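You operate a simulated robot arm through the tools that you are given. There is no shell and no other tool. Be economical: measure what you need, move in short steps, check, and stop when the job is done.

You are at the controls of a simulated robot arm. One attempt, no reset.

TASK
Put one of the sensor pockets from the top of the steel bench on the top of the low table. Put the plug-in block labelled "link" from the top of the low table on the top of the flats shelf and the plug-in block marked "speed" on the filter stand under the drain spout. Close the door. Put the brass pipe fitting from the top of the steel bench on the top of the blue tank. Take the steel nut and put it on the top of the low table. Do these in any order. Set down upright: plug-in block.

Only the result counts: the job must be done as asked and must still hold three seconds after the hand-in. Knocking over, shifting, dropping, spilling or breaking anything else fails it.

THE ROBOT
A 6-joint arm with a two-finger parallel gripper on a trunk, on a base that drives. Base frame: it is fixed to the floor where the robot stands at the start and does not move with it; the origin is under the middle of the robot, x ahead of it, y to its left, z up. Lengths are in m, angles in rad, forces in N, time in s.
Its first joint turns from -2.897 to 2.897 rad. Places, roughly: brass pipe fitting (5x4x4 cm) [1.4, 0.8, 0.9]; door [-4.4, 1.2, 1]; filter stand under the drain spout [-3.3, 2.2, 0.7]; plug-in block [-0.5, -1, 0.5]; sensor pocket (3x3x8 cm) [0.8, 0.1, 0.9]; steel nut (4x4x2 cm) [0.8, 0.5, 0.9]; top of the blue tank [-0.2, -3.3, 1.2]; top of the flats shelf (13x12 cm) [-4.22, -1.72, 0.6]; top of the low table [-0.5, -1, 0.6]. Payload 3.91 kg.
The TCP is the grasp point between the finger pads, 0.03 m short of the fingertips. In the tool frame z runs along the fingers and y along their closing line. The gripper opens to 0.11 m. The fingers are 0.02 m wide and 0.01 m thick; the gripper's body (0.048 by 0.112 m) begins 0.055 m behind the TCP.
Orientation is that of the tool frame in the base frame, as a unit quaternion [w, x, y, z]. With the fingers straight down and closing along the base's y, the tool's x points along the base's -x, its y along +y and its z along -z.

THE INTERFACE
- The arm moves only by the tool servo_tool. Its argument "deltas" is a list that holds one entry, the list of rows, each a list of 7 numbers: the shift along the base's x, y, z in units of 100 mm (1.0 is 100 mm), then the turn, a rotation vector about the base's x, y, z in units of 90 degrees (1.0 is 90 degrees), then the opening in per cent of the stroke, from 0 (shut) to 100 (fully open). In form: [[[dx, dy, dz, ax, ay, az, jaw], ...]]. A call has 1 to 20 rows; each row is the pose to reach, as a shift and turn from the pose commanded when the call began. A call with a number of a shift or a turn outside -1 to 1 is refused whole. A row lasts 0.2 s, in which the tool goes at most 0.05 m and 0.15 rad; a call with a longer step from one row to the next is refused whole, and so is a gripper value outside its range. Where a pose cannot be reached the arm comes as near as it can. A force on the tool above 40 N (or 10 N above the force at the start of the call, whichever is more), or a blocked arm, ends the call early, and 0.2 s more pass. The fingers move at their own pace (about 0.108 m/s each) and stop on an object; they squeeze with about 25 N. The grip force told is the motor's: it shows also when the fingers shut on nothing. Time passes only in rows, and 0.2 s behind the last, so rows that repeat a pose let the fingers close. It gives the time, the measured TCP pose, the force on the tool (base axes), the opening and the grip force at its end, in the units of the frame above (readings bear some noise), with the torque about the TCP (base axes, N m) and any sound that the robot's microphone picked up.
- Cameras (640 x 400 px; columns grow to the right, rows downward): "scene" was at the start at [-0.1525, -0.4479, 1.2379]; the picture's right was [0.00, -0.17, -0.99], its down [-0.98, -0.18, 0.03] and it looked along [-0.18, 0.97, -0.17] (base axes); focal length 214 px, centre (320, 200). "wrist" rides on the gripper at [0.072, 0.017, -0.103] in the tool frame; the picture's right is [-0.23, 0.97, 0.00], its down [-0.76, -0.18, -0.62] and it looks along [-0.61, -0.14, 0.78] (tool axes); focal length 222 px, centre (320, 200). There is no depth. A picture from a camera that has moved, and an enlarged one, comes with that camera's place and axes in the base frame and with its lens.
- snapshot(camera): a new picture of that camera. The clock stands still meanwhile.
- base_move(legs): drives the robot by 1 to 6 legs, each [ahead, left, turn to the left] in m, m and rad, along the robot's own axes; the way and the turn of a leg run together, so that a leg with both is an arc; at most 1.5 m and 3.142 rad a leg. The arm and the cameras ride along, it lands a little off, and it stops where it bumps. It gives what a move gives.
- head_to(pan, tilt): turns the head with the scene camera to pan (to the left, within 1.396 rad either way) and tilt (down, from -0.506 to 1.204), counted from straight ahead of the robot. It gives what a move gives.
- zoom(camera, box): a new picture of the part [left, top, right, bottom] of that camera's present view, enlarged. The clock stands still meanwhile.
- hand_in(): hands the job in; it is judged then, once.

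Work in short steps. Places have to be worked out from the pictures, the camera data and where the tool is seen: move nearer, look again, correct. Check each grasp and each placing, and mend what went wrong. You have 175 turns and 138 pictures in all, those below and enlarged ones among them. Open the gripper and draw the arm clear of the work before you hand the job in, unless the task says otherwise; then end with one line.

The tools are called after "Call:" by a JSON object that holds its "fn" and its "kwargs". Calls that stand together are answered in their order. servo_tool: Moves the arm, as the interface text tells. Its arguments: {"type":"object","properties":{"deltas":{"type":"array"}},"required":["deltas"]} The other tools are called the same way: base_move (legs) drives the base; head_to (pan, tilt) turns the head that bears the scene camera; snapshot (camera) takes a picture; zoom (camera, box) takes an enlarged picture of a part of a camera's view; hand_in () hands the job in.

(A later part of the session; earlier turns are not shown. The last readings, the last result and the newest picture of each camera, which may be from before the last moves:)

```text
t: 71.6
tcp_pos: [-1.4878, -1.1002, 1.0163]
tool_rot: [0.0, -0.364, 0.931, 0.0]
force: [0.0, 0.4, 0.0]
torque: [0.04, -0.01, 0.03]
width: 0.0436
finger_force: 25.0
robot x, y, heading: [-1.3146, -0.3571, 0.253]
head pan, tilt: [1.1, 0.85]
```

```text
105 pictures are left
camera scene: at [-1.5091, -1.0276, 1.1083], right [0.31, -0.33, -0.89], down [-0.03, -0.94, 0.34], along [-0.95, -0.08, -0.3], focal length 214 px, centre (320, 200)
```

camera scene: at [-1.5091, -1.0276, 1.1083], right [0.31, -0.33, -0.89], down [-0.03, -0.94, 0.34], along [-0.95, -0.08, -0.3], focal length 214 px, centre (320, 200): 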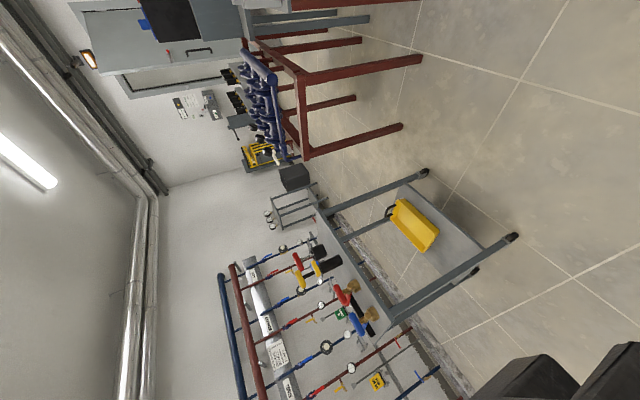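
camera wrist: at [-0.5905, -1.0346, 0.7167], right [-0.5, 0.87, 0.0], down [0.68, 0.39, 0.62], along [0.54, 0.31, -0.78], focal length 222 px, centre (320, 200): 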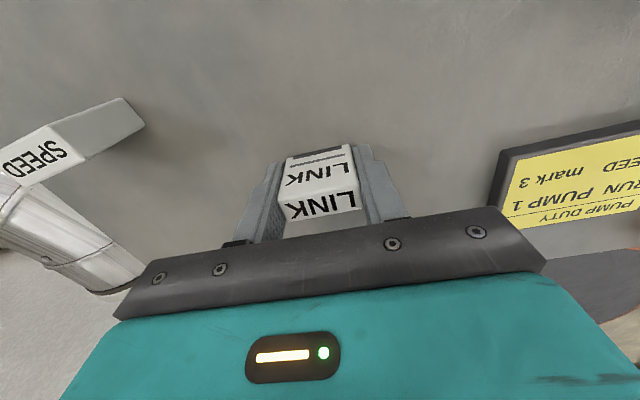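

I zoom toward where the flats shelf should be and toward the open cabinet door.

Call:
{"fn": "zoom", "kwargs": {"camera": "scene", "box": [240, 160, 400, 260]}}

Call:
{"fn": "zoom", "kwargs": {"camera": "scene", "box": [210, 230, 402, 350]}}

Call:
{"fn": "zoom", "kwargs": {"camera": "scene", "box": [80, 0, 320, 150]}}

```text
4.00 times, centred on (320, 210) of scene
camera zoom: at [-1.5091, -1.0276, 1.1083], right [0.31, -0.33, -0.89], down [-0.03, -0.94, 0.34], along [-0.95, -0.08, -0.3], focal length 858 px, centre (320, 160)
```

zoom: 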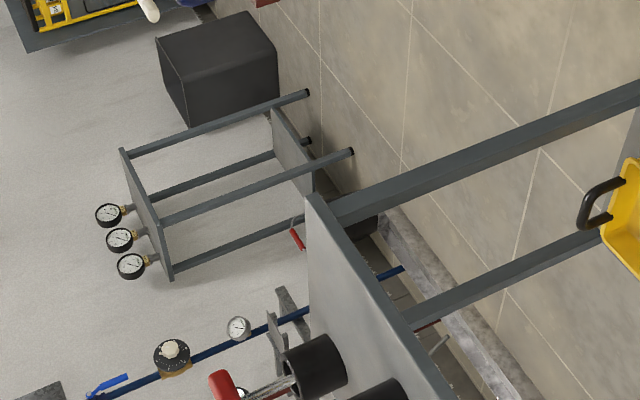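

```text
3.33 times, centred on (306, 290) of scene
camera zoom: at [-1.5091, -1.0276, 1.1083], right [0.31, -0.33, -0.89], down [-0.03, -0.94, 0.34], along [-0.95, -0.08, -0.3], focal length 715 px, centre (367, -100)
```

zoom: 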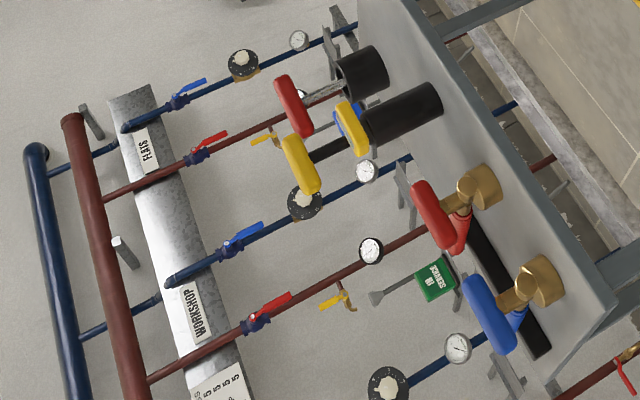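

```text
2.67 times, centred on (200, 75) of scene
camera zoom: at [-1.5091, -1.0276, 1.1083], right [0.31, -0.33, -0.89], down [-0.03, -0.94, 0.34], along [-0.95, -0.08, -0.3], focal length 572 px, centre (640, 533)
```

zoom: 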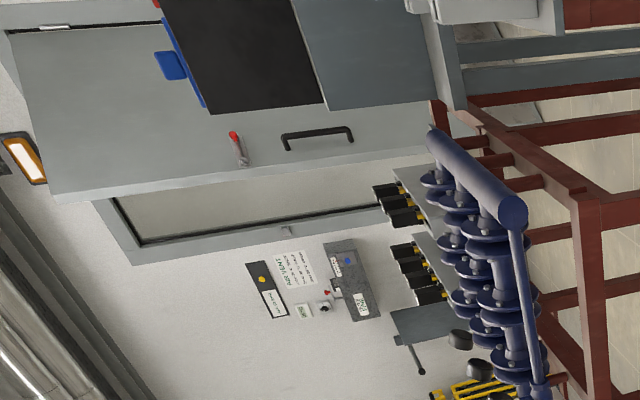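

The shelf is by the FLATS pipe at the end wall; the gap between red bench and cart is too narrow, so I'll go round the other side of the cart. I raise the arm, drive round, and turn the arm along the corridor.

Call:
{"fn": "servo_tool", "kwargs": {"deltas": [[[0, 0, 0.5, 0, 0, 0, 0], [0, 0, 1.0, 0, 0, 0, 0]]]}}

Call:
{"fn": "base_move", "kwargs": {"legs": [[-0.581, -0.616, 0], [-0.284, -0.959, 0]]}}

Call:
{"fn": "head_to", "kwargs": {"pan": 1.0, "tilt": 0.85}}

Call:
{"fn": "snapshot", "kwargs": {"camera": "scene"}}

```text
t: 72.2
tcp_pos: [-1.4881, -1.1017, 1.1201]
tool_rot: [0.0, -0.364, 0.931, 0.001]
force: [-0.2, 0.4, -0.8]
torque: [0.03, 0.02, 0.01]
width: 0.0434
finger_force: 24.9
robot x, y, heading: [-1.3131, -0.3529, 0.261]
head pan, tilt: [1.1, 0.85]
```

```text
t: 81.5
tcp_pos: [-1.9097, -2.8442, 1.1191]
tool_rot: [0.001, -0.373, 0.928, 0.0]
force: [-0.4, 0.1, -1.0]
torque: [0.05, -0.01, -0.02]
width: 0.0434
finger_force: 25.1
robot x, y, heading: [-1.7478, -2.0962, 0.277]
head pan, tilt: [1.1, 0.85]
```

```text
t: 82.1
tcp_pos: [-1.9076, -2.8461, 1.118]
tool_rot: [0.001, -0.372, 0.928, 0.001]
force: [-0.2, -0.9, -1.0]
torque: [-0.02, 0.01, 0.02]
width: 0.0435
finger_force: 25.6
robot x, y, heading: [-1.7472, -2.0976, 0.275]
head pan, tilt: [1.0, 0.85]
```

```text
101 pictures are left
camera scene: at [-1.9286, -2.775, 1.2048], right [0.37, -0.39, -0.84], down [-0.04, -0.91, 0.41], along [-0.93, -0.12, -0.36], focal length 214 px, centre (320, 200)
```

scene: 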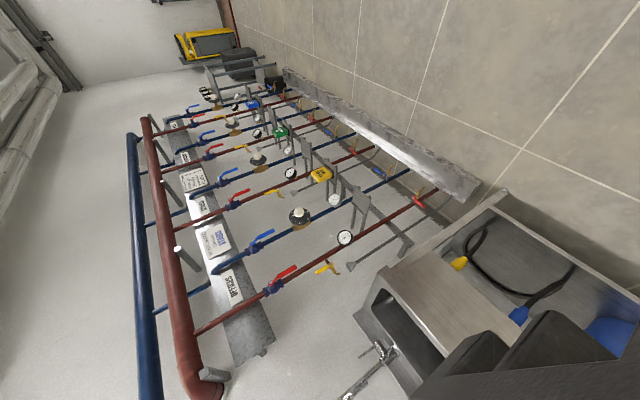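

Call:
{"fn": "zoom", "kwargs": {"camera": "scene", "box": [140, 50, 360, 188]}}

```text
2.90 times, centred on (250, 119) of scene
camera zoom: at [-1.9286, -2.775, 1.2048], right [0.37, -0.39, -0.84], down [-0.04, -0.91, 0.41], along [-0.93, -0.12, -0.36], focal length 622 px, centre (523, 435)
```

zoom: 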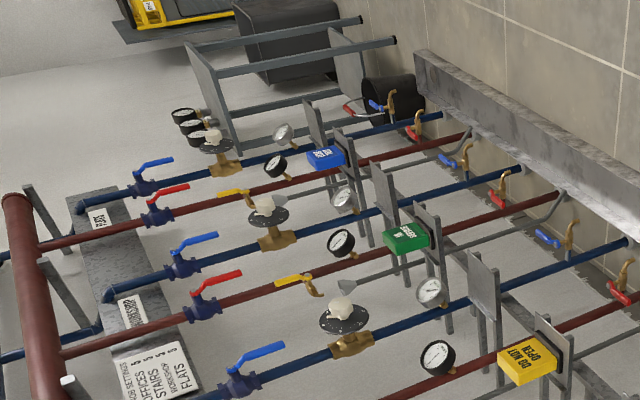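

The first plate at the far end (about (-4.2, -1.75)) is the flats shelf, empty. I retract the arm a little, turn it along the corridor and drive in between cart and wall.

Call:
{"fn": "servo_tool", "kwargs": {"deltas": [[[0.08, 0.4, 0, 0, 0, 0, 0], [0.16, 0.8, 0, 0, 0, 0, 0]]]}}

Call:
{"fn": "servo_tool", "kwargs": {"deltas": [[[0.08, 0.4, 0, 0, 0, 0, 0], [0.16, 0.8, 0, 0, 0, 0, 0]]]}}

Call:
{"fn": "base_move", "kwargs": {"legs": [[0, 0, -2.13]]}}

Call:
{"fn": "head_to", "kwargs": {"pan": 0, "tilt": 0.8}}

Call:
{"fn": "snapshot", "kwargs": {"camera": "scene"}}

```text
t: 82.7
tcp_pos: [-1.8919, -2.7656, 1.1159]
tool_rot: [0.0, -0.371, 0.929, 0.001]
force: [-0.6, -1.4, -1.9]
torque: [0.05, -0.05, -0.02]
width: 0.0436
finger_force: 24.8
robot x, y, heading: [-1.7485, -2.0983, 0.278]
head pan, tilt: [1.0, 0.85]
```

```text
t: 83.3
tcp_pos: [-1.8755, -2.6866, 1.1169]
tool_rot: [0.0, -0.371, 0.929, -0.001]
force: [-0.2, -0.7, -2.2]
torque: [0.03, -0.02, -0.02]
width: 0.0432
finger_force: 24.9
robot x, y, heading: [-1.7483, -2.0984, 0.273]
head pan, tilt: [1.0, 0.85]
```

```text
t: 88.8
tcp_pos: [-2.172, -1.6687, 1.1174]
tool_rot: [0.0, 0.636, 0.772, 0.0]
force: [-0.3, -0.4, -1.0]
torque: [0.02, -0.01, 0.0]
width: 0.0434
finger_force: 25.1
robot x, y, heading: [-1.7441, -2.095, -1.862]
head pan, tilt: [1.0, 0.85]
```

```text
t: 90.1
tcp_pos: [-2.1729, -1.6699, 1.1186]
tool_rot: [-0.001, 0.635, 0.773, 0.0]
force: [0.1, -0.1, -0.2]
torque: [0.0, -0.03, 0.0]
width: 0.0437
finger_force: 25.4
robot x, y, heading: [-1.7454, -2.0969, -1.861]
head pan, tilt: [0.0, 0.799]
```

```text
99 pictures are left
camera scene: at [-2.1649, -1.7068, 1.1657], right [-0.98, -0.19, 0.0], down [-0.13, 0.68, 0.72], along [-0.14, 0.7, -0.7], focal length 214 px, centre (320, 200)
```

scene: 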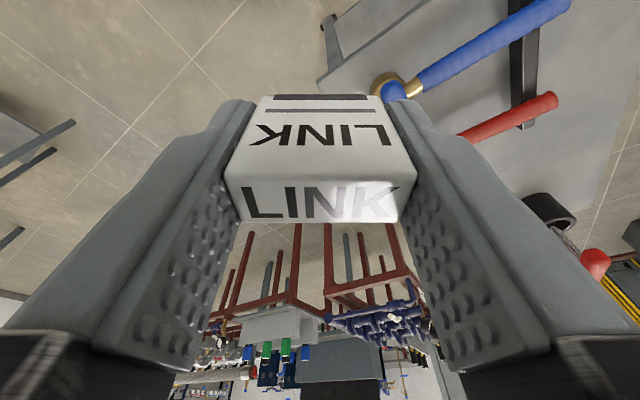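

Clear path. I drive around the cart to stand opposite the shelf, arm pointing along the wall.

Call:
{"fn": "base_move", "kwargs": {"legs": [[0.458, -0.651, 0], [-0.164, -0.675, 0], [-0.523, -0.521, 0]]}}

Call:
{"fn": "head_to", "kwargs": {"pan": 1.0, "tilt": 0.4}}

Call:
{"fn": "snapshot", "kwargs": {"camera": "scene"}}

```text
t: 101.4
tcp_pos: [-3.8722, -0.9052, 1.1184]
tool_rot: [0.001, 0.644, 0.765, 0.0]
force: [0.3, -0.3, -0.3]
torque: [-0.02, 0.04, 0.01]
width: 0.0435
finger_force: 25.3
robot x, y, heading: [-3.4552, -1.3418, -1.889]
head pan, tilt: [0.0, 0.799]
```

```text
t: 102.7
tcp_pos: [-3.8719, -0.9061, 1.1176]
tool_rot: [0.0, 0.644, 0.765, 0.0]
force: [0.9, 0.5, -0.9]
torque: [0.03, 0.01, 0.01]
width: 0.0433
finger_force: 24.6
robot x, y, heading: [-3.4528, -1.343, -1.892]
head pan, tilt: [1.0, 0.4]
```

```text
98 pictures are left
camera scene: at [-3.7831, -0.9649, 1.1963], right [-0.53, -0.09, -0.84], down [-0.48, 0.85, 0.21], along [0.7, 0.51, -0.5], focal length 214 px, centre (320, 200)
```

scene: 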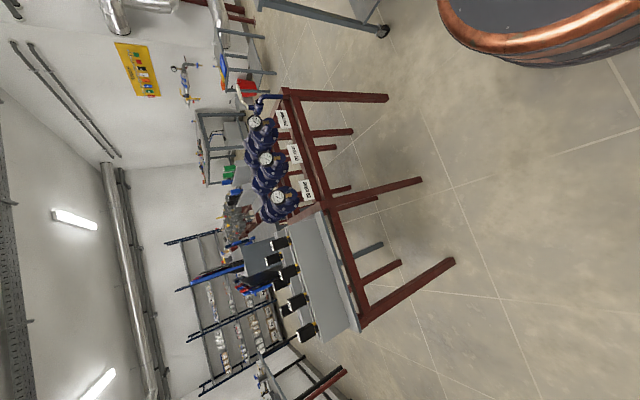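

I look to the other side, toward the wall and shelf.

Call:
{"fn": "head_to", "kwargs": {"pan": -0.9, "tilt": 0}}

Call:
{"fn": "snapshot", "kwargs": {"camera": "scene"}}

```text
t: 104.5
tcp_pos: [-3.8721, -0.9056, 1.1183]
tool_rot: [0.001, 0.645, 0.764, 0.0]
force: [0.4, 0.2, -0.9]
torque: [0.0, -0.03, 0.0]
width: 0.0433
finger_force: 24.3
robot x, y, heading: [-3.4557, -1.3393, -1.892]
head pan, tilt: [-0.901, 0.0]
```

```text
97 pictures are left
camera scene: at [-3.9232, -1.0264, 1.1904], right [-0.61, -0.1, 0.78], down [-0.17, 0.99, 0.0], along [-0.77, -0.13, -0.62], focal length 214 px, centre (320, 200)
```

scene: 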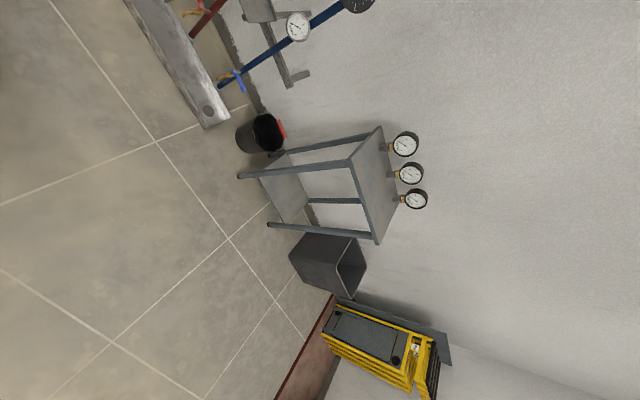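

The way is open; I turn so the arm points at the shelf and look.

Call:
{"fn": "base_move", "kwargs": {"legs": [[0, 0, 1.31]]}}

Call:
{"fn": "head_to", "kwargs": {"pan": -0.6, "tilt": 0.0}}

Call:
{"fn": "snapshot", "kwargs": {"camera": "scene"}}

Call:
{"fn": "snapshot", "kwargs": {"camera": "wrist"}}

```text
t: 108.2
tcp_pos: [-3.978, -1.6449, 1.1174]
tool_rot: [0.0, 0.035, 0.999, 0.0]
force: [0.0, -0.6, 0.0]
torque: [0.01, 0.01, 0.0]
width: 0.0435
finger_force: 24.8
robot x, y, heading: [-3.4559, -1.3404, -0.551]
head pan, tilt: [-0.901, 0.0]
```

```text
t: 109.0
tcp_pos: [-3.9791, -1.6435, 1.1179]
tool_rot: [0.0, 0.035, 0.999, 0.0]
force: [0.3, -0.4, -1.1]
torque: [-0.02, 0.0, 0.0]
width: 0.0434
finger_force: 25.3
robot x, y, heading: [-3.4548, -1.3417, -0.557]
head pan, tilt: [-0.6, 0.0]
```

```text
96 pictures are left
camera scene: at [-3.8727, -1.7034, 1.1722], right [-0.06, -0.82, 0.57], down [-1.0, 0.07, 0.0], along [-0.04, -0.56, -0.82], focal length 214 px, centre (320, 200)
```

scene: 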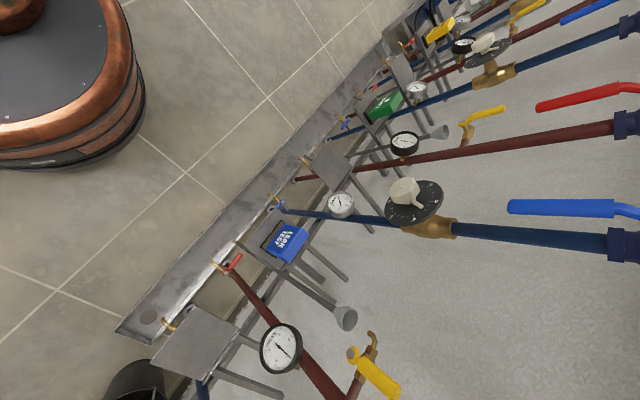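

```text
95 pictures are left
camera wrist: at [-4.0508, -1.622, 1.2207], right [0.29, 0.96, 0.0], down [0.75, -0.23, 0.62], along [0.6, -0.18, -0.78], focal length 222 px, centre (320, 200)
```

wrist: 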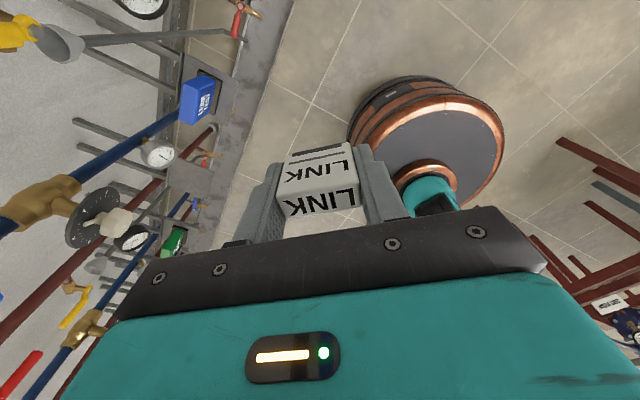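

The empty end plate (centre ≈(-4.21,-1.73), z 0.6) is the flats shelf. I move over it in stages.

Call:
{"fn": "servo_tool", "kwargs": {"deltas": [[[-0.3, -0.09, -0.2, 0, 0, 0, 0], [-0.6, -0.18, -0.4, 0, 0, 0, 0], [-0.9, -0.27, -0.6, 0, 0, 0, 0]]]}}

Call:
{"fn": "servo_tool", "kwargs": {"deltas": [[[-0.3, -0.09, -0.2, 0, 0, 0, 0], [-0.6, -0.18, -0.4, 0, 0, 0, 0], [-0.9, -0.27, -0.6, 0, 0, 0, 0]]]}}

Call:
{"fn": "servo_tool", "kwargs": {"deltas": [[[-0.3, -0.09, -0.2, 0, 0, 0, 0], [-0.6, -0.18, -0.6, 0, 0, 0, 0], [-0.61, -0.2, -0.8, 0, 0, 0, 0]]]}}

Call:
{"fn": "head_to", "kwargs": {"pan": 0, "tilt": 0.2}}

Call:
{"fn": "snapshot", "kwargs": {"camera": "scene"}}

Call:
{"fn": "snapshot", "kwargs": {"camera": "wrist"}}

```text
t: 109.8
tcp_pos: [-4.0687, -1.6714, 1.0604]
tool_rot: [0.0, 0.036, 0.999, -0.001]
force: [0.4, 0.6, 0.7]
torque: [-0.01, 0.02, 0.0]
width: 0.0437
finger_force: 24.9
robot x, y, heading: [-3.4526, -1.3442, -0.549]
head pan, tilt: [-0.6, 0.0]
```

```text
t: 110.6
tcp_pos: [-4.1585, -1.6971, 0.9983]
tool_rot: [-0.001, 0.034, 0.999, 0.0]
force: [-0.4, 0.7, 0.6]
torque: [-0.06, 0.04, -0.03]
width: 0.0436
finger_force: 24.6
robot x, y, heading: [-3.4578, -1.342, -0.555]
head pan, tilt: [-0.6, 0.0]
```

```text
refused: row 2 steps farther than a row can; nothing moved
```

```text
t: 111.6
tcp_pos: [-4.1578, -1.697, 0.9987]
tool_rot: [0.0, 0.035, 0.999, 0.0]
force: [0.7, -0.4, -0.2]
torque: [0.01, -0.01, -0.02]
width: 0.0433
finger_force: 24.7
robot x, y, heading: [-3.4571, -1.3398, -0.557]
head pan, tilt: [0.0, 0.201]
```

```text
94 pictures are left
camera scene: at [-4.0671, -1.7041, 1.0332], right [-0.07, -1.0, 0.0], down [-0.98, 0.07, 0.2], along [-0.2, 0.01, -0.98], focal length 214 px, centre (320, 200)
```

scene: 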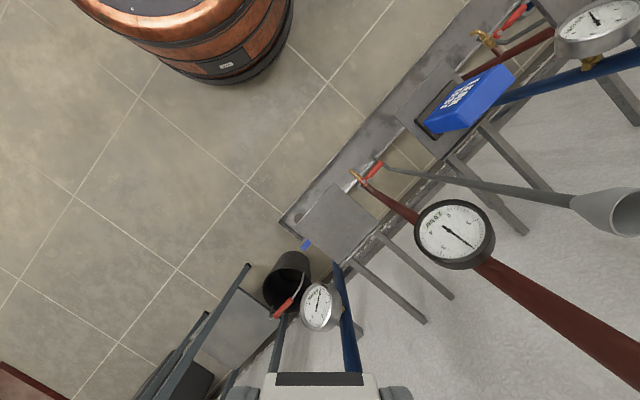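

```text
93 pictures are left
camera wrist: at [-4.2303, -1.6748, 1.1006], right [0.29, 0.96, 0.0], down [0.75, -0.23, 0.62], along [0.6, -0.18, -0.78], focal length 222 px, centre (320, 200)
```

wrist: 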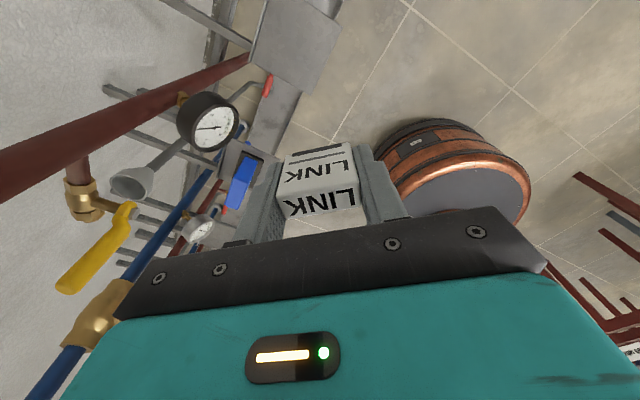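

Plate centre measures (-4.219,-1.738). I go to above it, slightly robot-side, and descend stepwise to z≈0.72, then look.

Call:
{"fn": "servo_tool", "kwargs": {"deltas": [[[-0.27, -0.15, -0.3, 0, 0, 0, 0], [-0.54, -0.3, -0.6, 0, 0, 0, 0], [-0.54, -0.3, -1.0, 0, 0, 0, 0]]]}}

Call:
{"fn": "servo_tool", "kwargs": {"deltas": [[[0, 0, -0.4, 0, 0, 0, 0], [0, 0, -0.8, 0, 0, 0, 0], [0, 0, -1.0, 0, 0, 0, 0]]]}}

Call:
{"fn": "servo_tool", "kwargs": {"deltas": [[[0, 0, -0.4, 0, 0, 0, 0], [0, 0, -0.6, 0, 0, 0, 0]]]}}

Call:
{"fn": "head_to", "kwargs": {"pan": 0, "tilt": 0.6}}

Call:
{"fn": "snapshot", "kwargs": {"camera": "scene"}}

Call:
{"fn": "snapshot", "kwargs": {"camera": "wrist"}}

```text
t: 112.4
tcp_pos: [-4.2136, -1.7293, 0.8971]
tool_rot: [-0.001, 0.035, 0.999, 0.0]
force: [-0.5, 0.6, -0.3]
torque: [-0.01, 0.05, -0.02]
width: 0.0433
finger_force: 24.8
robot x, y, heading: [-3.4568, -1.3433, -0.551]
head pan, tilt: [0.0, 0.201]
```

```text
t: 113.0
tcp_pos: [-4.2077, -1.7366, 0.8478]
tool_rot: [-0.015, 0.029, 0.999, -0.006]
force: [24.2, -4.9, 20.7]
torque: [1.21, 4.52, -0.28]
width: 0.0433
finger_force: 25.0
robot x, y, heading: [-3.4531, -1.341, -0.549]
head pan, tilt: [0.0, 0.201]
stopped in row 3: the force on the tool passed its limit at 157 N (the readings are from after the stop); the commanded pose is now the measured one
```

```text
t: 113.3
tcp_pos: [-4.2086, -1.7379, 0.8466]
tool_rot: [-0.017, 0.029, 0.999, -0.007]
force: [9.5, -1.3, 9.7]
torque: [0.48, 1.95, -0.15]
width: 0.0435
finger_force: 24.8
robot x, y, heading: [-3.4512, -1.3427, -0.551]
head pan, tilt: [0.0, 0.201]
stopped in row 1: the force on the tool passed its limit at 70 N (the readings are from after the stop); the commanded pose is now the measured one
```

```text
t: 114.2
tcp_pos: [-4.2086, -1.7373, 0.8467]
tool_rot: [-0.018, 0.029, 0.999, -0.007]
force: [11.4, -7.6, 22.6]
torque: [1.51, 3.21, 0.26]
width: 0.0432
finger_force: 24.5
robot x, y, heading: [-3.4532, -1.3471, -0.548]
head pan, tilt: [0.0, 0.6]
```

```text
92 pictures are left
camera scene: at [-4.1528, -1.7411, 0.8841], right [-0.06, -1.0, 0.02], down [-0.8, 0.05, 0.59], along [-0.59, 0.02, -0.8], focal length 214 px, centre (320, 200)
```

scene: 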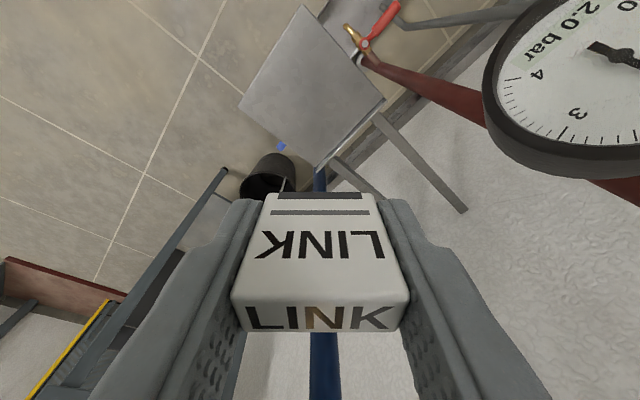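

```text
91 pictures are left
camera wrist: at [-4.2774, -1.715, 0.9509], right [0.28, 0.96, -0.02], down [0.77, -0.21, 0.6], along [0.57, -0.19, -0.8], focal length 222 px, centre (320, 200)
```

wrist: 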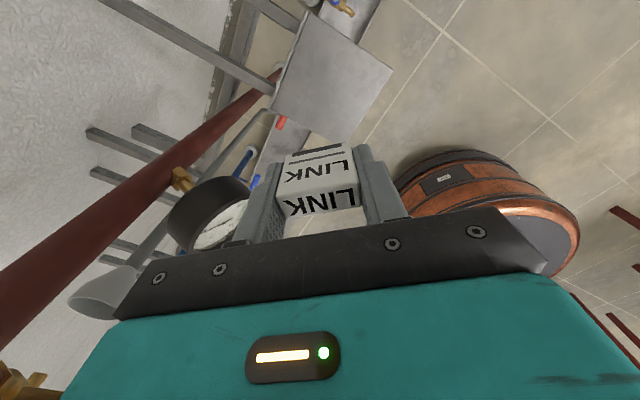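

Something above the shelf (on the pipe, wall side) touched the camera side of the gripper. I back straight up, straighten the tool, and look at the obstacle.

Call:
{"fn": "servo_tool", "kwargs": {"deltas": [[[0.05, 0.03, 0.3, 0, 0, 0, 0], [0.1, 0.06, 0.6, 0.008, -0.023, 0, 0], [0.3, 0.2, 0.95, 0.008, -0.023, 0, 0]]]}}

Call:
{"fn": "servo_tool", "kwargs": {"deltas": [[[0.3, 0.25, 0.2, 0, 0, 0, 0], [0.6, 0.5, 0.4, 0, 0, 0, 0], [0.9, 0.75, 0.6, 0, 0, 0, 0]]]}}

Call:
{"fn": "head_to", "kwargs": {"pan": -0.4, "tilt": 0.3}}

Call:
{"fn": "snapshot", "kwargs": {"camera": "scene"}}

```text
t: 115.0
tcp_pos: [-4.1814, -1.7175, 0.9388]
tool_rot: [0.002, 0.029, 1.0, 0.001]
force: [-0.3, 0.4, -0.9]
torque: [0.02, -0.04, 0.0]
width: 0.0435
finger_force: 25.3
robot x, y, heading: [-3.4501, -1.3453, -0.549]
head pan, tilt: [0.0, 0.6]
```

```text
t: 115.8
tcp_pos: [-4.0906, -1.6436, 1.0004]
tool_rot: [0.002, 0.029, 1.0, 0.001]
force: [-0.7, -0.4, -2.0]
torque: [0.02, -0.02, -0.01]
width: 0.0433
finger_force: 25.1
robot x, y, heading: [-3.4519, -1.3399, -0.553]
head pan, tilt: [0.0, 0.6]
```

```text
t: 116.6
tcp_pos: [-4.0892, -1.6428, 1.0008]
tool_rot: [0.001, 0.028, 1.0, -0.001]
force: [0.0, 0.0, -0.6]
torque: [0.02, 0.02, -0.01]
width: 0.0435
finger_force: 24.4
robot x, y, heading: [-3.4577, -1.3439, -0.553]
head pan, tilt: [-0.4, 0.3]
```

```text
90 pictures are left
camera scene: at [-4.0098, -1.6846, 1.0433], right [-0.05, -0.92, 0.39], down [-0.95, 0.17, 0.27], along [-0.32, -0.35, -0.88], focal length 214 px, centre (320, 200)
```

scene: 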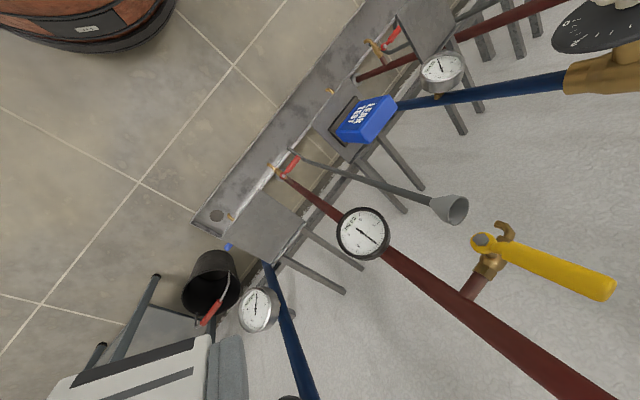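

I look at the dial higher on the FLATS blue pipe to measure where it is.

Call:
{"fn": "head_to", "kwargs": {"pan": -1.2, "tilt": 0.75}}

Call:
{"fn": "snapshot", "kwargs": {"camera": "scene"}}

```text
t: 117.8
tcp_pos: [-4.0895, -1.6425, 1.0003]
tool_rot: [0.001, 0.029, 1.0, 0.0]
force: [-0.2, 0.2, -0.4]
torque: [-0.01, 0.0, 0.01]
width: 0.0434
finger_force: 24.9
robot x, y, heading: [-3.4536, -1.3457, -0.549]
head pan, tilt: [-1.201, 0.75]
```

```text
89 pictures are left
camera scene: at [-4.0526, -1.7232, 1.0992], right [-0.02, -0.36, 0.93], down [-0.69, 0.68, 0.25], along [-0.72, -0.64, -0.27], focal length 214 px, centre (320, 200)
```

scene: 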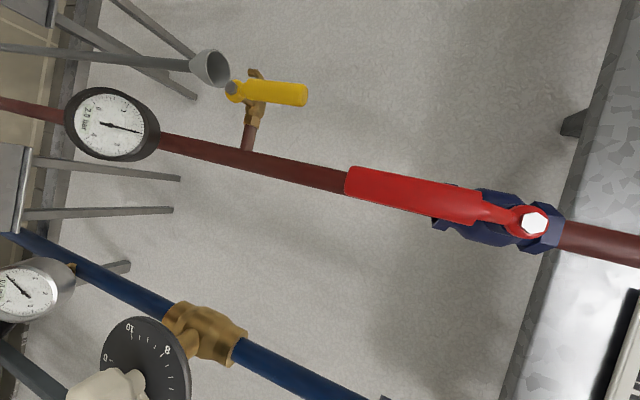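

Measured: dial at v≈1.98, black gauge at v≈1.72, the shelf centre (v≈1.84) lies between. If the camera side of the gripper faces the room, a vertical descent is clear. I turn the tool -90° here.

Call:
{"fn": "servo_tool", "kwargs": {"deltas": [[[0, 0, 0, 0, 0, -0.09, 0], [0, 0, 0, 0, 0, -0.18, 0], [0, 0, 0, 0, 0, -0.27, 0], [0, 0, 0, 0, 0, -0.36, 0], [0, 0, 0, 0, 0, -0.45, 0], [0, 0, 0, 0, 0, -0.54, 0], [0, 0, 0, 0, 0, -0.63, 0], [0, 0, 0, 0, 0, -0.72, 0], [0, 0, 0, 0, 0, -0.81, 0], [0, 0, 0, 0, 0, -0.9, 0], [0, 0, 0, 0, 0, -0.99, 0]]]}}

Call:
{"fn": "servo_tool", "kwargs": {"deltas": [[[0, 0, 0, 0, 0, -0.09, 0], [0, 0, 0, 0, 0, -0.18, 0], [0, 0, 0, 0, 0, -0.27, 0], [0, 0, 0, 0, 0, -0.36, 0], [0, 0, 0, 0, 0, -0.44, 0]]]}}

Call:
{"fn": "head_to", "kwargs": {"pan": 0, "tilt": 0.5}}

Call:
{"fn": "snapshot", "kwargs": {"camera": "scene"}}

Call:
{"fn": "snapshot", "kwargs": {"camera": "wrist"}}

```text
t: 120.2
tcp_pos: [-4.089, -1.6422, 0.9996]
tool_rot: [0.0, 0.723, 0.691, -0.001]
force: [0.3, -0.6, -0.3]
torque: [0.02, 0.01, -0.02]
width: 0.0436
finger_force: 25.2
robot x, y, heading: [-3.4585, -1.3398, -0.551]
head pan, tilt: [-1.201, 0.75]
```

```text
t: 121.4
tcp_pos: [-4.09, -1.6415, 0.9987]
tool_rot: [0.0, 0.914, 0.405, -0.001]
force: [0.3, -0.5, -0.2]
torque: [0.02, -0.02, 0.0]
width: 0.0435
finger_force: 25.2
robot x, y, heading: [-3.4565, -1.3434, -0.547]
head pan, tilt: [-1.201, 0.75]
```

```text
t: 122.8
tcp_pos: [-4.0884, -1.6418, 0.9993]
tool_rot: [0.0, 0.913, 0.408, -0.001]
force: [-1.0, 0.1, -0.4]
torque: [0.04, -0.02, -0.03]
width: 0.0432
finger_force: 25.1
robot x, y, heading: [-3.4536, -1.3437, -0.548]
head pan, tilt: [0.0, 0.499]
```

```text
88 pictures are left
camera scene: at [-4.1323, -1.6901, 1.0372], right [-0.74, 0.67, 0.0], down [0.59, 0.65, 0.48], along [0.32, 0.36, -0.88], focal length 214 px, centre (320, 200)
```

scene: 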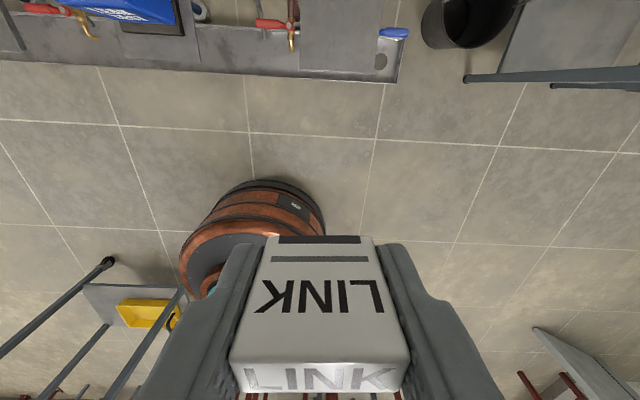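

```text
87 pictures are left
camera wrist: at [-4.0292, -1.5989, 1.1021], right [0.57, -0.82, 0.0], down [-0.64, -0.45, 0.62], along [-0.51, -0.36, -0.78], focal length 222 px, centre (320, 200)
```

wrist: 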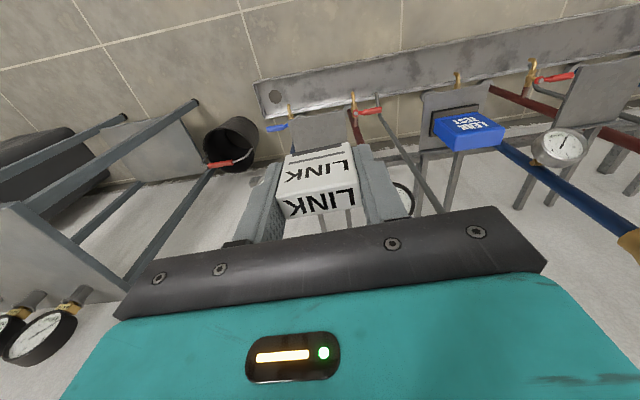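

Now the gripper is aligned with the wall, camera room-side. I retract the head view, move over the shelf to (-4.200,-1.716), and descend carefully.

Call:
{"fn": "head_to", "kwargs": {"pan": 0, "tilt": 0.9}}

Call:
{"fn": "servo_tool", "kwargs": {"deltas": [[[-0.33, -0.22, 0, 0, 0, 0, 0], [-0.66, -0.44, 0, 0, 0, 0, 0], [-1.0, -0.66, 0, 0, 0, 0, 0]]]}}

Call:
{"fn": "servo_tool", "kwargs": {"deltas": [[[-0.11, -0.08, -0.25, 0, 0, 0, 0], [-0.11, -0.08, -0.5, 0, 0, 0, 0], [-0.11, -0.08, -0.75, 0, 0, 0, 0], [-0.11, -0.08, -1.0, 0, 0, 0, 0]]]}}

Call:
{"fn": "servo_tool", "kwargs": {"deltas": [[[0, 0, -0.25, 0, 0, 0, 0], [0, 0, -0.5, 0, 0, 0, 0], [0, 0, -0.75, 0, 0, 0, 0], [0, 0, -1.0, 0, 0, 0, 0]]]}}

Call:
{"fn": "snapshot", "kwargs": {"camera": "wrist"}}

```text
t: 123.6
tcp_pos: [-4.0896, -1.6422, 0.9987]
tool_rot: [0.001, 0.914, 0.407, -0.001]
force: [0.1, -1.3, -0.1]
torque: [0.01, 0.01, -0.02]
width: 0.0434
finger_force: 24.5
robot x, y, heading: [-3.4527, -1.3424, -0.548]
head pan, tilt: [0.0, 0.901]
```

```text
t: 124.4
tcp_pos: [-4.188, -1.708, 0.9991]
tool_rot: [0.0, 0.913, 0.407, -0.001]
force: [1.0, 0.0, -0.1]
torque: [-0.08, 0.03, -0.01]
width: 0.0435
finger_force: 24.6
robot x, y, heading: [-3.4563, -1.3442, -0.549]
head pan, tilt: [0.0, 0.901]
```

```text
t: 125.4
tcp_pos: [-4.2019, -1.717, 0.8999]
tool_rot: [0.001, 0.913, 0.407, -0.001]
force: [0.6, -0.4, 0.6]
torque: [0.01, 0.02, -0.02]
width: 0.0434
finger_force: 25.1
robot x, y, heading: [-3.4558, -1.3416, -0.553]
head pan, tilt: [0.0, 0.901]
```

```text
t: 126.4
tcp_pos: [-4.2023, -1.7159, 0.7985]
tool_rot: [0.001, 0.914, 0.406, -0.001]
force: [-0.6, -0.1, -0.3]
torque: [-0.03, -0.01, 0.01]
width: 0.0432
finger_force: 24.4
robot x, y, heading: [-3.4541, -1.3448, -0.549]
head pan, tilt: [0.0, 0.901]
```

```text
86 pictures are left
camera wrist: at [-4.1407, -1.6732, 0.9005], right [0.57, -0.82, 0.0], down [-0.64, -0.45, 0.63], along [-0.51, -0.36, -0.78], focal length 222 px, centre (320, 200)
```

wrist: 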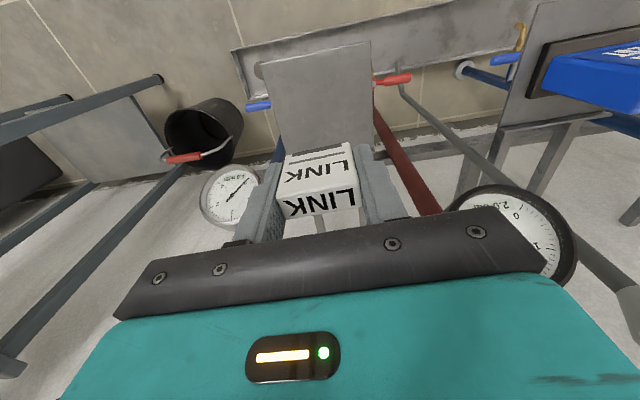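

The shelf plate sits right below (centre ≈(-4.208,-1.727)). I lower to near contact, then creep.

Call:
{"fn": "servo_tool", "kwargs": {"deltas": [[[-0.03, -0.05, -0.3, 0, 0, 0, 0], [-0.03, -0.05, -0.6, 0, 0, 0, 0], [-0.03, -0.05, -0.9, 0, 0, 0, 0]]]}}

Call:
{"fn": "servo_tool", "kwargs": {"deltas": [[[0, 0, -0.2, 0, 0, 0, 0], [0, 0, -0.4, 0, 0, 0, 0], [0, 0, -0.5, 0, 0, 0, 0]]]}}

Call:
{"fn": "servo_tool", "kwargs": {"deltas": [[[0, 0, -0.04, 0, 0, 0, 0], [0, 0, -0.08, 0, 0, 0, 0], [0, 0, -0.11, 0, 0, 0, 0], [0, 0, -0.14, 0, 0, 0, 0]]]}}

Call:
{"fn": "snapshot", "kwargs": {"camera": "wrist"}}

```text
t: 127.2
tcp_pos: [-4.2054, -1.7215, 0.7089]
tool_rot: [0.001, 0.913, 0.407, 0.0]
force: [0.3, -1.0, -0.6]
torque: [0.01, 0.01, 0.02]
width: 0.0432
finger_force: 24.7
robot x, y, heading: [-3.4564, -1.342, -0.549]
head pan, tilt: [0.0, 0.901]
```

```text
t: 128.0
tcp_pos: [-4.2045, -1.7219, 0.6578]
tool_rot: [0.0, 0.913, 0.407, 0.0]
force: [-0.2, 0.8, -0.7]
torque: [0.0, 0.03, -0.03]
width: 0.0433
finger_force: 25.1
robot x, y, heading: [-3.4528, -1.3432, -0.549]
head pan, tilt: [0.0, 0.901]
```

```text
t: 129.0
tcp_pos: [-4.2053, -1.7216, 0.645]
tool_rot: [0.001, 0.913, 0.407, -0.001]
force: [-1.1, 0.4, -1.2]
torque: [0.0, -0.02, 0.01]
width: 0.0434
finger_force: 24.8
robot x, y, heading: [-3.4562, -1.3449, -0.553]
head pan, tilt: [0.0, 0.901]
```

```text
85 pictures are left
camera wrist: at [-4.1438, -1.6786, 0.7474], right [0.57, -0.82, 0.0], down [-0.64, -0.45, 0.62], along [-0.51, -0.36, -0.78], focal length 222 px, centre (320, 200)
```

wrist: 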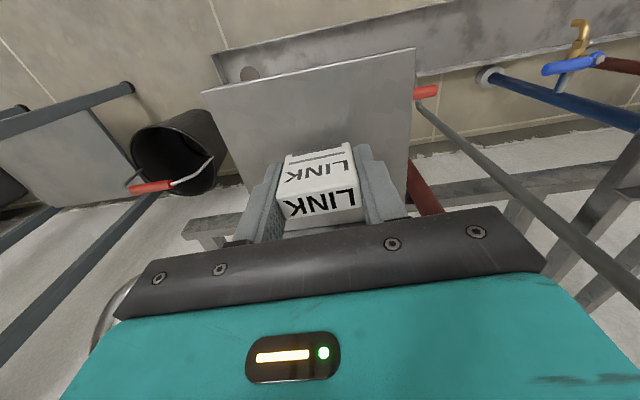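

Well centred on the plate. I creep down until contact.

Call:
{"fn": "servo_tool", "kwargs": {"deltas": [[[0, 0, -0.02, 0, 0, 0, 0], [0, 0, -0.04, 0, 0, 0, 0], [0, 0, -0.06, 0, 0, 0, 0], [0, 0, -0.06, 0, 0, 0, 0]]]}}

Call:
{"fn": "servo_tool", "kwargs": {"deltas": [[[0, 0, -0.02, 0, 0, 0, 0], [0, 0, -0.04, 0, 0, 0, 0], [0, 0, -0.05, 0, 0, 0, 0], [0, 0, -0.05, 0, 0, 0, 0]]]}}

```text
t: 130.0
tcp_pos: [-4.2043, -1.7218, 0.6386]
tool_rot: [-0.001, 0.913, 0.407, 0.0]
force: [0.6, -0.7, -0.6]
torque: [-0.01, 0.04, -0.02]
width: 0.0434
finger_force: 25.0
robot x, y, heading: [-3.4549, -1.3438, -0.552]
head pan, tilt: [0.0, 0.901]
```

```text
t: 131.0
tcp_pos: [-4.2027, -1.7218, 0.6359]
tool_rot: [0.001, 0.913, 0.407, 0.0]
force: [-0.4, -0.3, -1.4]
torque: [-0.02, -0.01, 0.01]
width: 0.0431
finger_force: 25.6
robot x, y, heading: [-3.455, -1.3445, -0.554]
head pan, tilt: [0.0, 0.901]
```

Call:
{"fn": "servo_tool", "kwargs": {"deltas": [[[0, 0, -0.02, 0, 0, 0, 0], [0, 0, -0.04, 0, 0, 0, 0], [0, 0, -0.06, 0, 0, 0, 0], [0, 0, -0.06, 0, 0, 0, 0]]]}}

Call:
{"fn": "zoom", "kwargs": {"camera": "wrist", "box": [200, 40, 440, 190]}}

```text
t: 132.0
tcp_pos: [-4.2036, -1.7216, 0.6306]
tool_rot: [0.0, 0.913, 0.407, -0.002]
force: [-2.2, -5.5, 28.7]
torque: [-0.23, -0.22, -0.1]
width: 0.0436
finger_force: 24.8
robot x, y, heading: [-3.457, -1.3425, -0.549]
head pan, tilt: [0.0, 0.901]
```

```text
2.67 times, centred on (320, 115) of wrist
camera zoom: at [-4.1431, -1.6784, 0.7323], right [0.57, -0.82, 0.0], down [-0.64, -0.45, 0.63], along [-0.51, -0.36, -0.78], focal length 592 px, centre (320, 427)
```

zoom: 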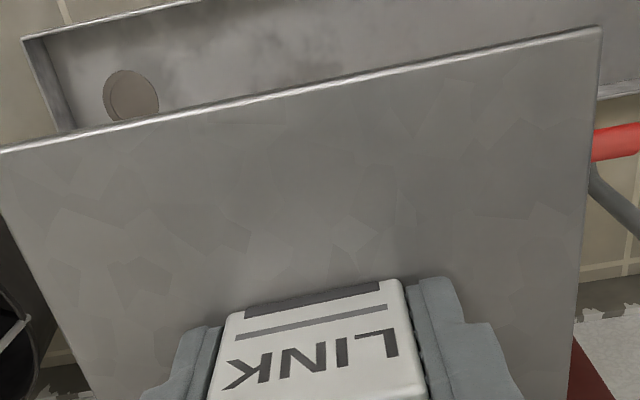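

Contact on the shelf (29 N). I ease up 2 mm, open, and rise straight.

Call:
{"fn": "servo_tool", "kwargs": {"deltas": [[[0, 0, 0.02, 0, 0, 0, 70], [0, 0, 0.02, 0, 0, 0, 70], [0, 0, 0.02, 0, 0, 0, 70], [0, 0, 0.4, 0, 0, 0, 70], [0, 0, 0.8, 0, 0, 0, 70], [0, 0, 1.0, 0, 0, 0, 70]]]}}

Call:
{"fn": "servo_tool", "kwargs": {"deltas": [[[0, 0, 0.4, 0, 0, 0, 70], [0, 0, 0.8, 0, 0, 0, 70], [0, 0, 1.0, 0, 0, 0, 70]]]}}

Call:
{"fn": "servo_tool", "kwargs": {"deltas": [[[0, 0, 0.4, 0, 0, 0, 70], [0, 0, 0.8, 0, 0, 0, 70], [0, 0, 1.0, 0, 0, 0, 70]]]}}

Call:
{"fn": "servo_tool", "kwargs": {"deltas": [[[0.1, 0.1, 0.4, 0, 0, 0, 70], [0.3, 0.3, 0.7, 0, 0, 0, 70], [0.6, 0.5, 0.9, 0, 0, 0, 70]]]}}

Call:
{"fn": "servo_tool", "kwargs": {"deltas": [[[0.35, 0.2, 0.1, 0, 0, 0, 70], [0.7, 0.4, 0.1, 0, 0, 0, 70], [0.95, 0.55, 0.1, 0, 0, 0, 70]]]}}

Call:
{"fn": "snapshot", "kwargs": {"camera": "wrist"}}

```text
t: 133.4
tcp_pos: [-4.2032, -1.7207, 0.7282]
tool_rot: [0.0, 0.913, 0.407, 0.0]
force: [-0.4, -0.7, 0.1]
torque: [0.04, 0.0, -0.02]
width: 0.0769
finger_force: 0.1
robot x, y, heading: [-3.456, -1.339, -0.555]
head pan, tilt: [0.0, 0.901]
```

```text
t: 134.2
tcp_pos: [-4.2047, -1.7215, 0.8283]
tool_rot: [0.0, 0.914, 0.406, -0.001]
force: [-0.2, -0.3, 0.4]
torque: [0.0, -0.03, -0.01]
width: 0.077
finger_force: 0.2
robot x, y, heading: [-3.4538, -1.3452, -0.554]
head pan, tilt: [0.0, 0.901]
```

```text
t: 135.0
tcp_pos: [-4.2028, -1.7222, 0.9284]
tool_rot: [0.0, 0.913, 0.407, -0.001]
force: [0.6, -0.6, -0.8]
torque: [0.01, -0.02, 0.0]
width: 0.0771
finger_force: 0.1
robot x, y, heading: [-3.4546, -1.3431, -0.552]
head pan, tilt: [0.0, 0.901]
```

```text
t: 135.8
tcp_pos: [-4.1458, -1.6715, 1.0178]
tool_rot: [0.0, 0.913, 0.407, 0.0]
force: [-0.6, -0.6, -0.5]
torque: [0.03, -0.05, 0.01]
width: 0.0774
finger_force: 0.0
robot x, y, heading: [-3.454, -1.3436, -0.553]
head pan, tilt: [0.0, 0.901]
```

```text
t: 136.6
tcp_pos: [-4.0486, -1.6154, 1.0266]
tool_rot: [0.0, 0.914, 0.406, 0.0]
force: [-0.5, -0.4, -0.4]
torque: [0.01, -0.05, -0.01]
width: 0.077
finger_force: 0.1
robot x, y, heading: [-3.4528, -1.3449, -0.551]
head pan, tilt: [0.0, 0.901]
```

```text
83 pictures are left
camera wrist: at [-3.988, -1.5726, 1.1282], right [0.57, -0.82, 0.0], down [-0.64, -0.45, 0.62], along [-0.51, -0.36, -0.78], focal length 222 px, centre (320, 200)
```

wrist: 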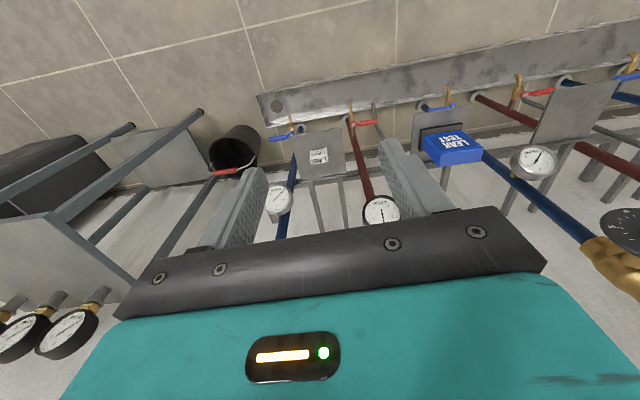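

LINK stands upright on the flats shelf. Now the door: I look in the +v direction (toward (-4.4, 1.2)).

Call:
{"fn": "head_to", "kwargs": {"pan": -1.25, "tilt": -0.1}}

Call:
{"fn": "snapshot", "kwargs": {"camera": "scene"}}

Call:
{"fn": "head_to", "kwargs": {"pan": -1.25, "tilt": 0.7}}

Call:
{"fn": "snapshot", "kwargs": {"camera": "scene"}}

```text
t: 138.1
tcp_pos: [-4.0471, -1.6171, 1.0253]
tool_rot: [0.001, 0.913, 0.407, -0.001]
force: [0.2, 0.8, -1.0]
torque: [0.01, 0.01, 0.0]
width: 0.077
finger_force: 0.0
robot x, y, heading: [-3.4577, -1.3395, -0.554]
head pan, tilt: [-1.25, -0.099]
```

```text
82 pictures are left
camera scene: at [-4.1889, -1.6494, 1.1277], right [-0.23, 0.21, 0.95], down [0.6, 0.8, -0.03], along [-0.77, 0.56, -0.31], focal length 214 px, centre (320, 200)
```

scene: 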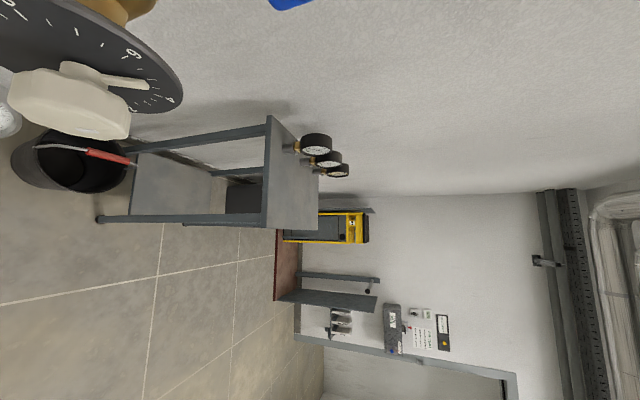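

```text
t: 139.2
tcp_pos: [-4.0484, -1.6155, 1.0269]
tool_rot: [0.0, 0.914, 0.407, -0.001]
force: [-0.1, -0.1, -0.7]
torque: [-0.01, -0.01, 0.03]
width: 0.0771
finger_force: 0.1
robot x, y, heading: [-3.4545, -1.3381, -0.549]
head pan, tilt: [-1.25, 0.7]
```

```text
81 pictures are left
camera scene: at [-4.1389, -1.5968, 1.1283], right [-0.23, 0.21, 0.95], down [0.97, 0.16, 0.2], along [-0.11, 0.96, -0.24], focal length 214 px, centre (320, 200)
```

scene: 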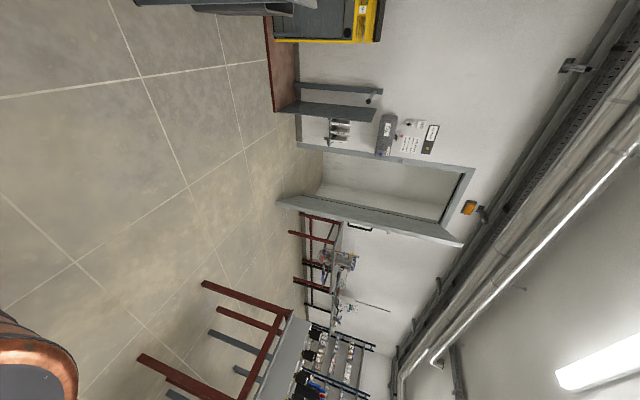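

The door opens into the room, hinged at about (-4.47,1.62), free edge near (-4.26,0.93). I'll push it from its +x side. I turn the arm, drive to (-4.35,-0.15), turn again, and look. I first close the fingers.

Call:
{"fn": "servo_tool", "kwargs": {"deltas": [[[0, 0, 0, 0, 0, 0, 0], [0, 0, 0, 0, 0, 0, 0], [0, 0, 0, 0, 0, 0, 0]]]}}

Call:
{"fn": "base_move", "kwargs": {"legs": [[0, 0, -1.48], [-0.67, -1.329, 0], [0, 0, -1.05]]}}

Call:
{"fn": "head_to", "kwargs": {"pan": 0, "tilt": 1.0}}

Call:
{"fn": "snapshot", "kwargs": {"camera": "scene"}}

Call:
{"fn": "head_to", "kwargs": {"pan": 1.2, "tilt": 0}}

Call:
{"fn": "snapshot", "kwargs": {"camera": "scene"}}

```text
t: 140.0
tcp_pos: [-4.0486, -1.6155, 1.026]
tool_rot: [0.001, 0.914, 0.406, -0.001]
force: [-0.4, 0.4, -0.2]
torque: [0.03, 0.02, -0.02]
width: 0.0
finger_force: 25.1
robot x, y, heading: [-3.454, -1.3413, -0.55]
head pan, tilt: [-1.25, 0.7]
```

```text
t: 153.7
tcp_pos: [-4.0533, 0.408, 1.0264]
tool_rot: [0.001, -0.67, 0.742, 0.001]
force: [-0.3, -0.9, -1.2]
torque: [0.0, 0.04, -0.02]
width: 0.0
finger_force: 24.6
robot x, y, heading: [-4.3691, -0.1646, -3.061]
head pan, tilt: [-1.25, 0.7]
```

```text
t: 155.1
tcp_pos: [-4.0529, 0.407, 1.0278]
tool_rot: [0.001, -0.67, 0.742, 0.0]
force: [-0.6, -0.2, 0.2]
torque: [0.0, 0.02, 0.04]
width: 0.0
finger_force: 25.1
robot x, y, heading: [-4.3698, -0.1614, -3.056]
head pan, tilt: [0.0, 1.0]
```

```text
80 pictures are left
camera scene: at [-4.0504, 0.4302, 1.0854], right [0.99, -0.1, 0.0], down [-0.06, -0.54, 0.84], along [-0.08, -0.84, -0.54], focal length 214 px, centre (320, 200)
```

scene: 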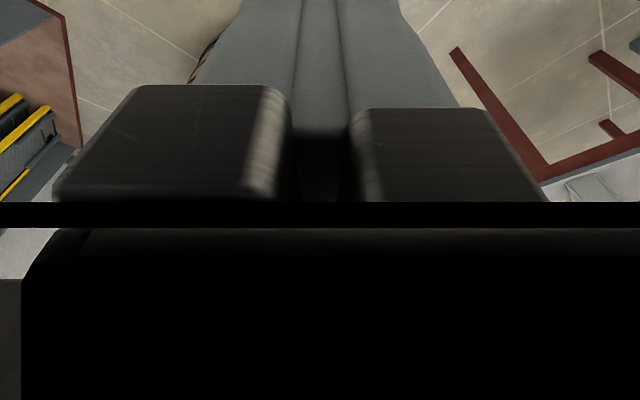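

```text
t: 156.5
tcp_pos: [-4.054, 0.4086, 1.0261]
tool_rot: [0.002, -0.67, 0.742, 0.0]
force: [-0.5, -0.2, 0.2]
torque: [-0.01, 0.01, 0.01]
width: 0.0001
finger_force: 25.2
robot x, y, heading: [-4.3679, -0.1636, -3.06]
head pan, tilt: [1.201, 0.0]
```

```text
79 pictures are left
camera scene: at [-4.1251, 0.5253, 1.1226], right [0.36, -0.04, -0.93], down [-0.1, -0.99, 0.0], along [-0.93, 0.09, -0.36], focal length 214 px, centre (320, 200)
```

scene: 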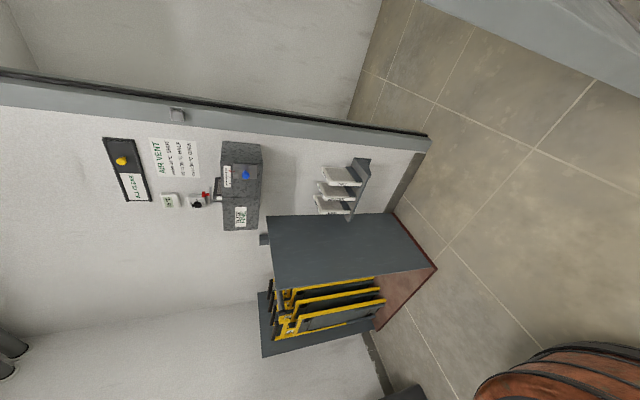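

Call:
{"fn": "head_to", "kwargs": {"pan": 0.5, "tilt": -0.5}}

Call:
{"fn": "snapshot", "kwargs": {"camera": "scene"}}

```text
t: 157.6
tcp_pos: [-4.0536, 0.409, 1.0256]
tool_rot: [0.001, -0.67, 0.742, 0.001]
force: [0.1, 0.6, 0.0]
torque: [0.02, 0.01, -0.01]
width: 0.0001
finger_force: 25.0
robot x, y, heading: [-4.3709, -0.1632, -3.065]
head pan, tilt: [0.499, -0.499]
```

```text
78 pictures are left
camera scene: at [-4.0696, 0.56, 1.0964], right [0.87, -0.09, -0.48], down [-0.32, -0.85, -0.42], along [-0.37, 0.52, -0.77], focal length 214 px, centre (320, 200)
```

scene: 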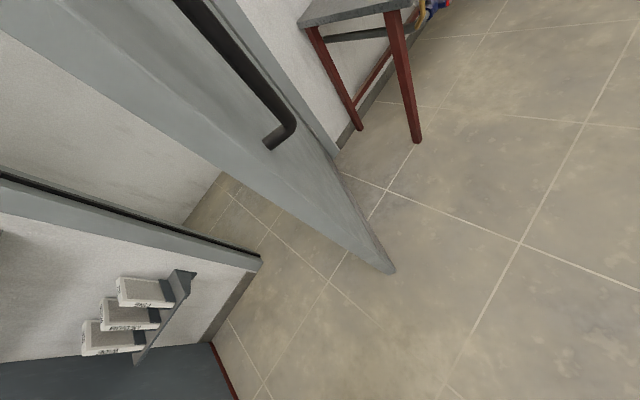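

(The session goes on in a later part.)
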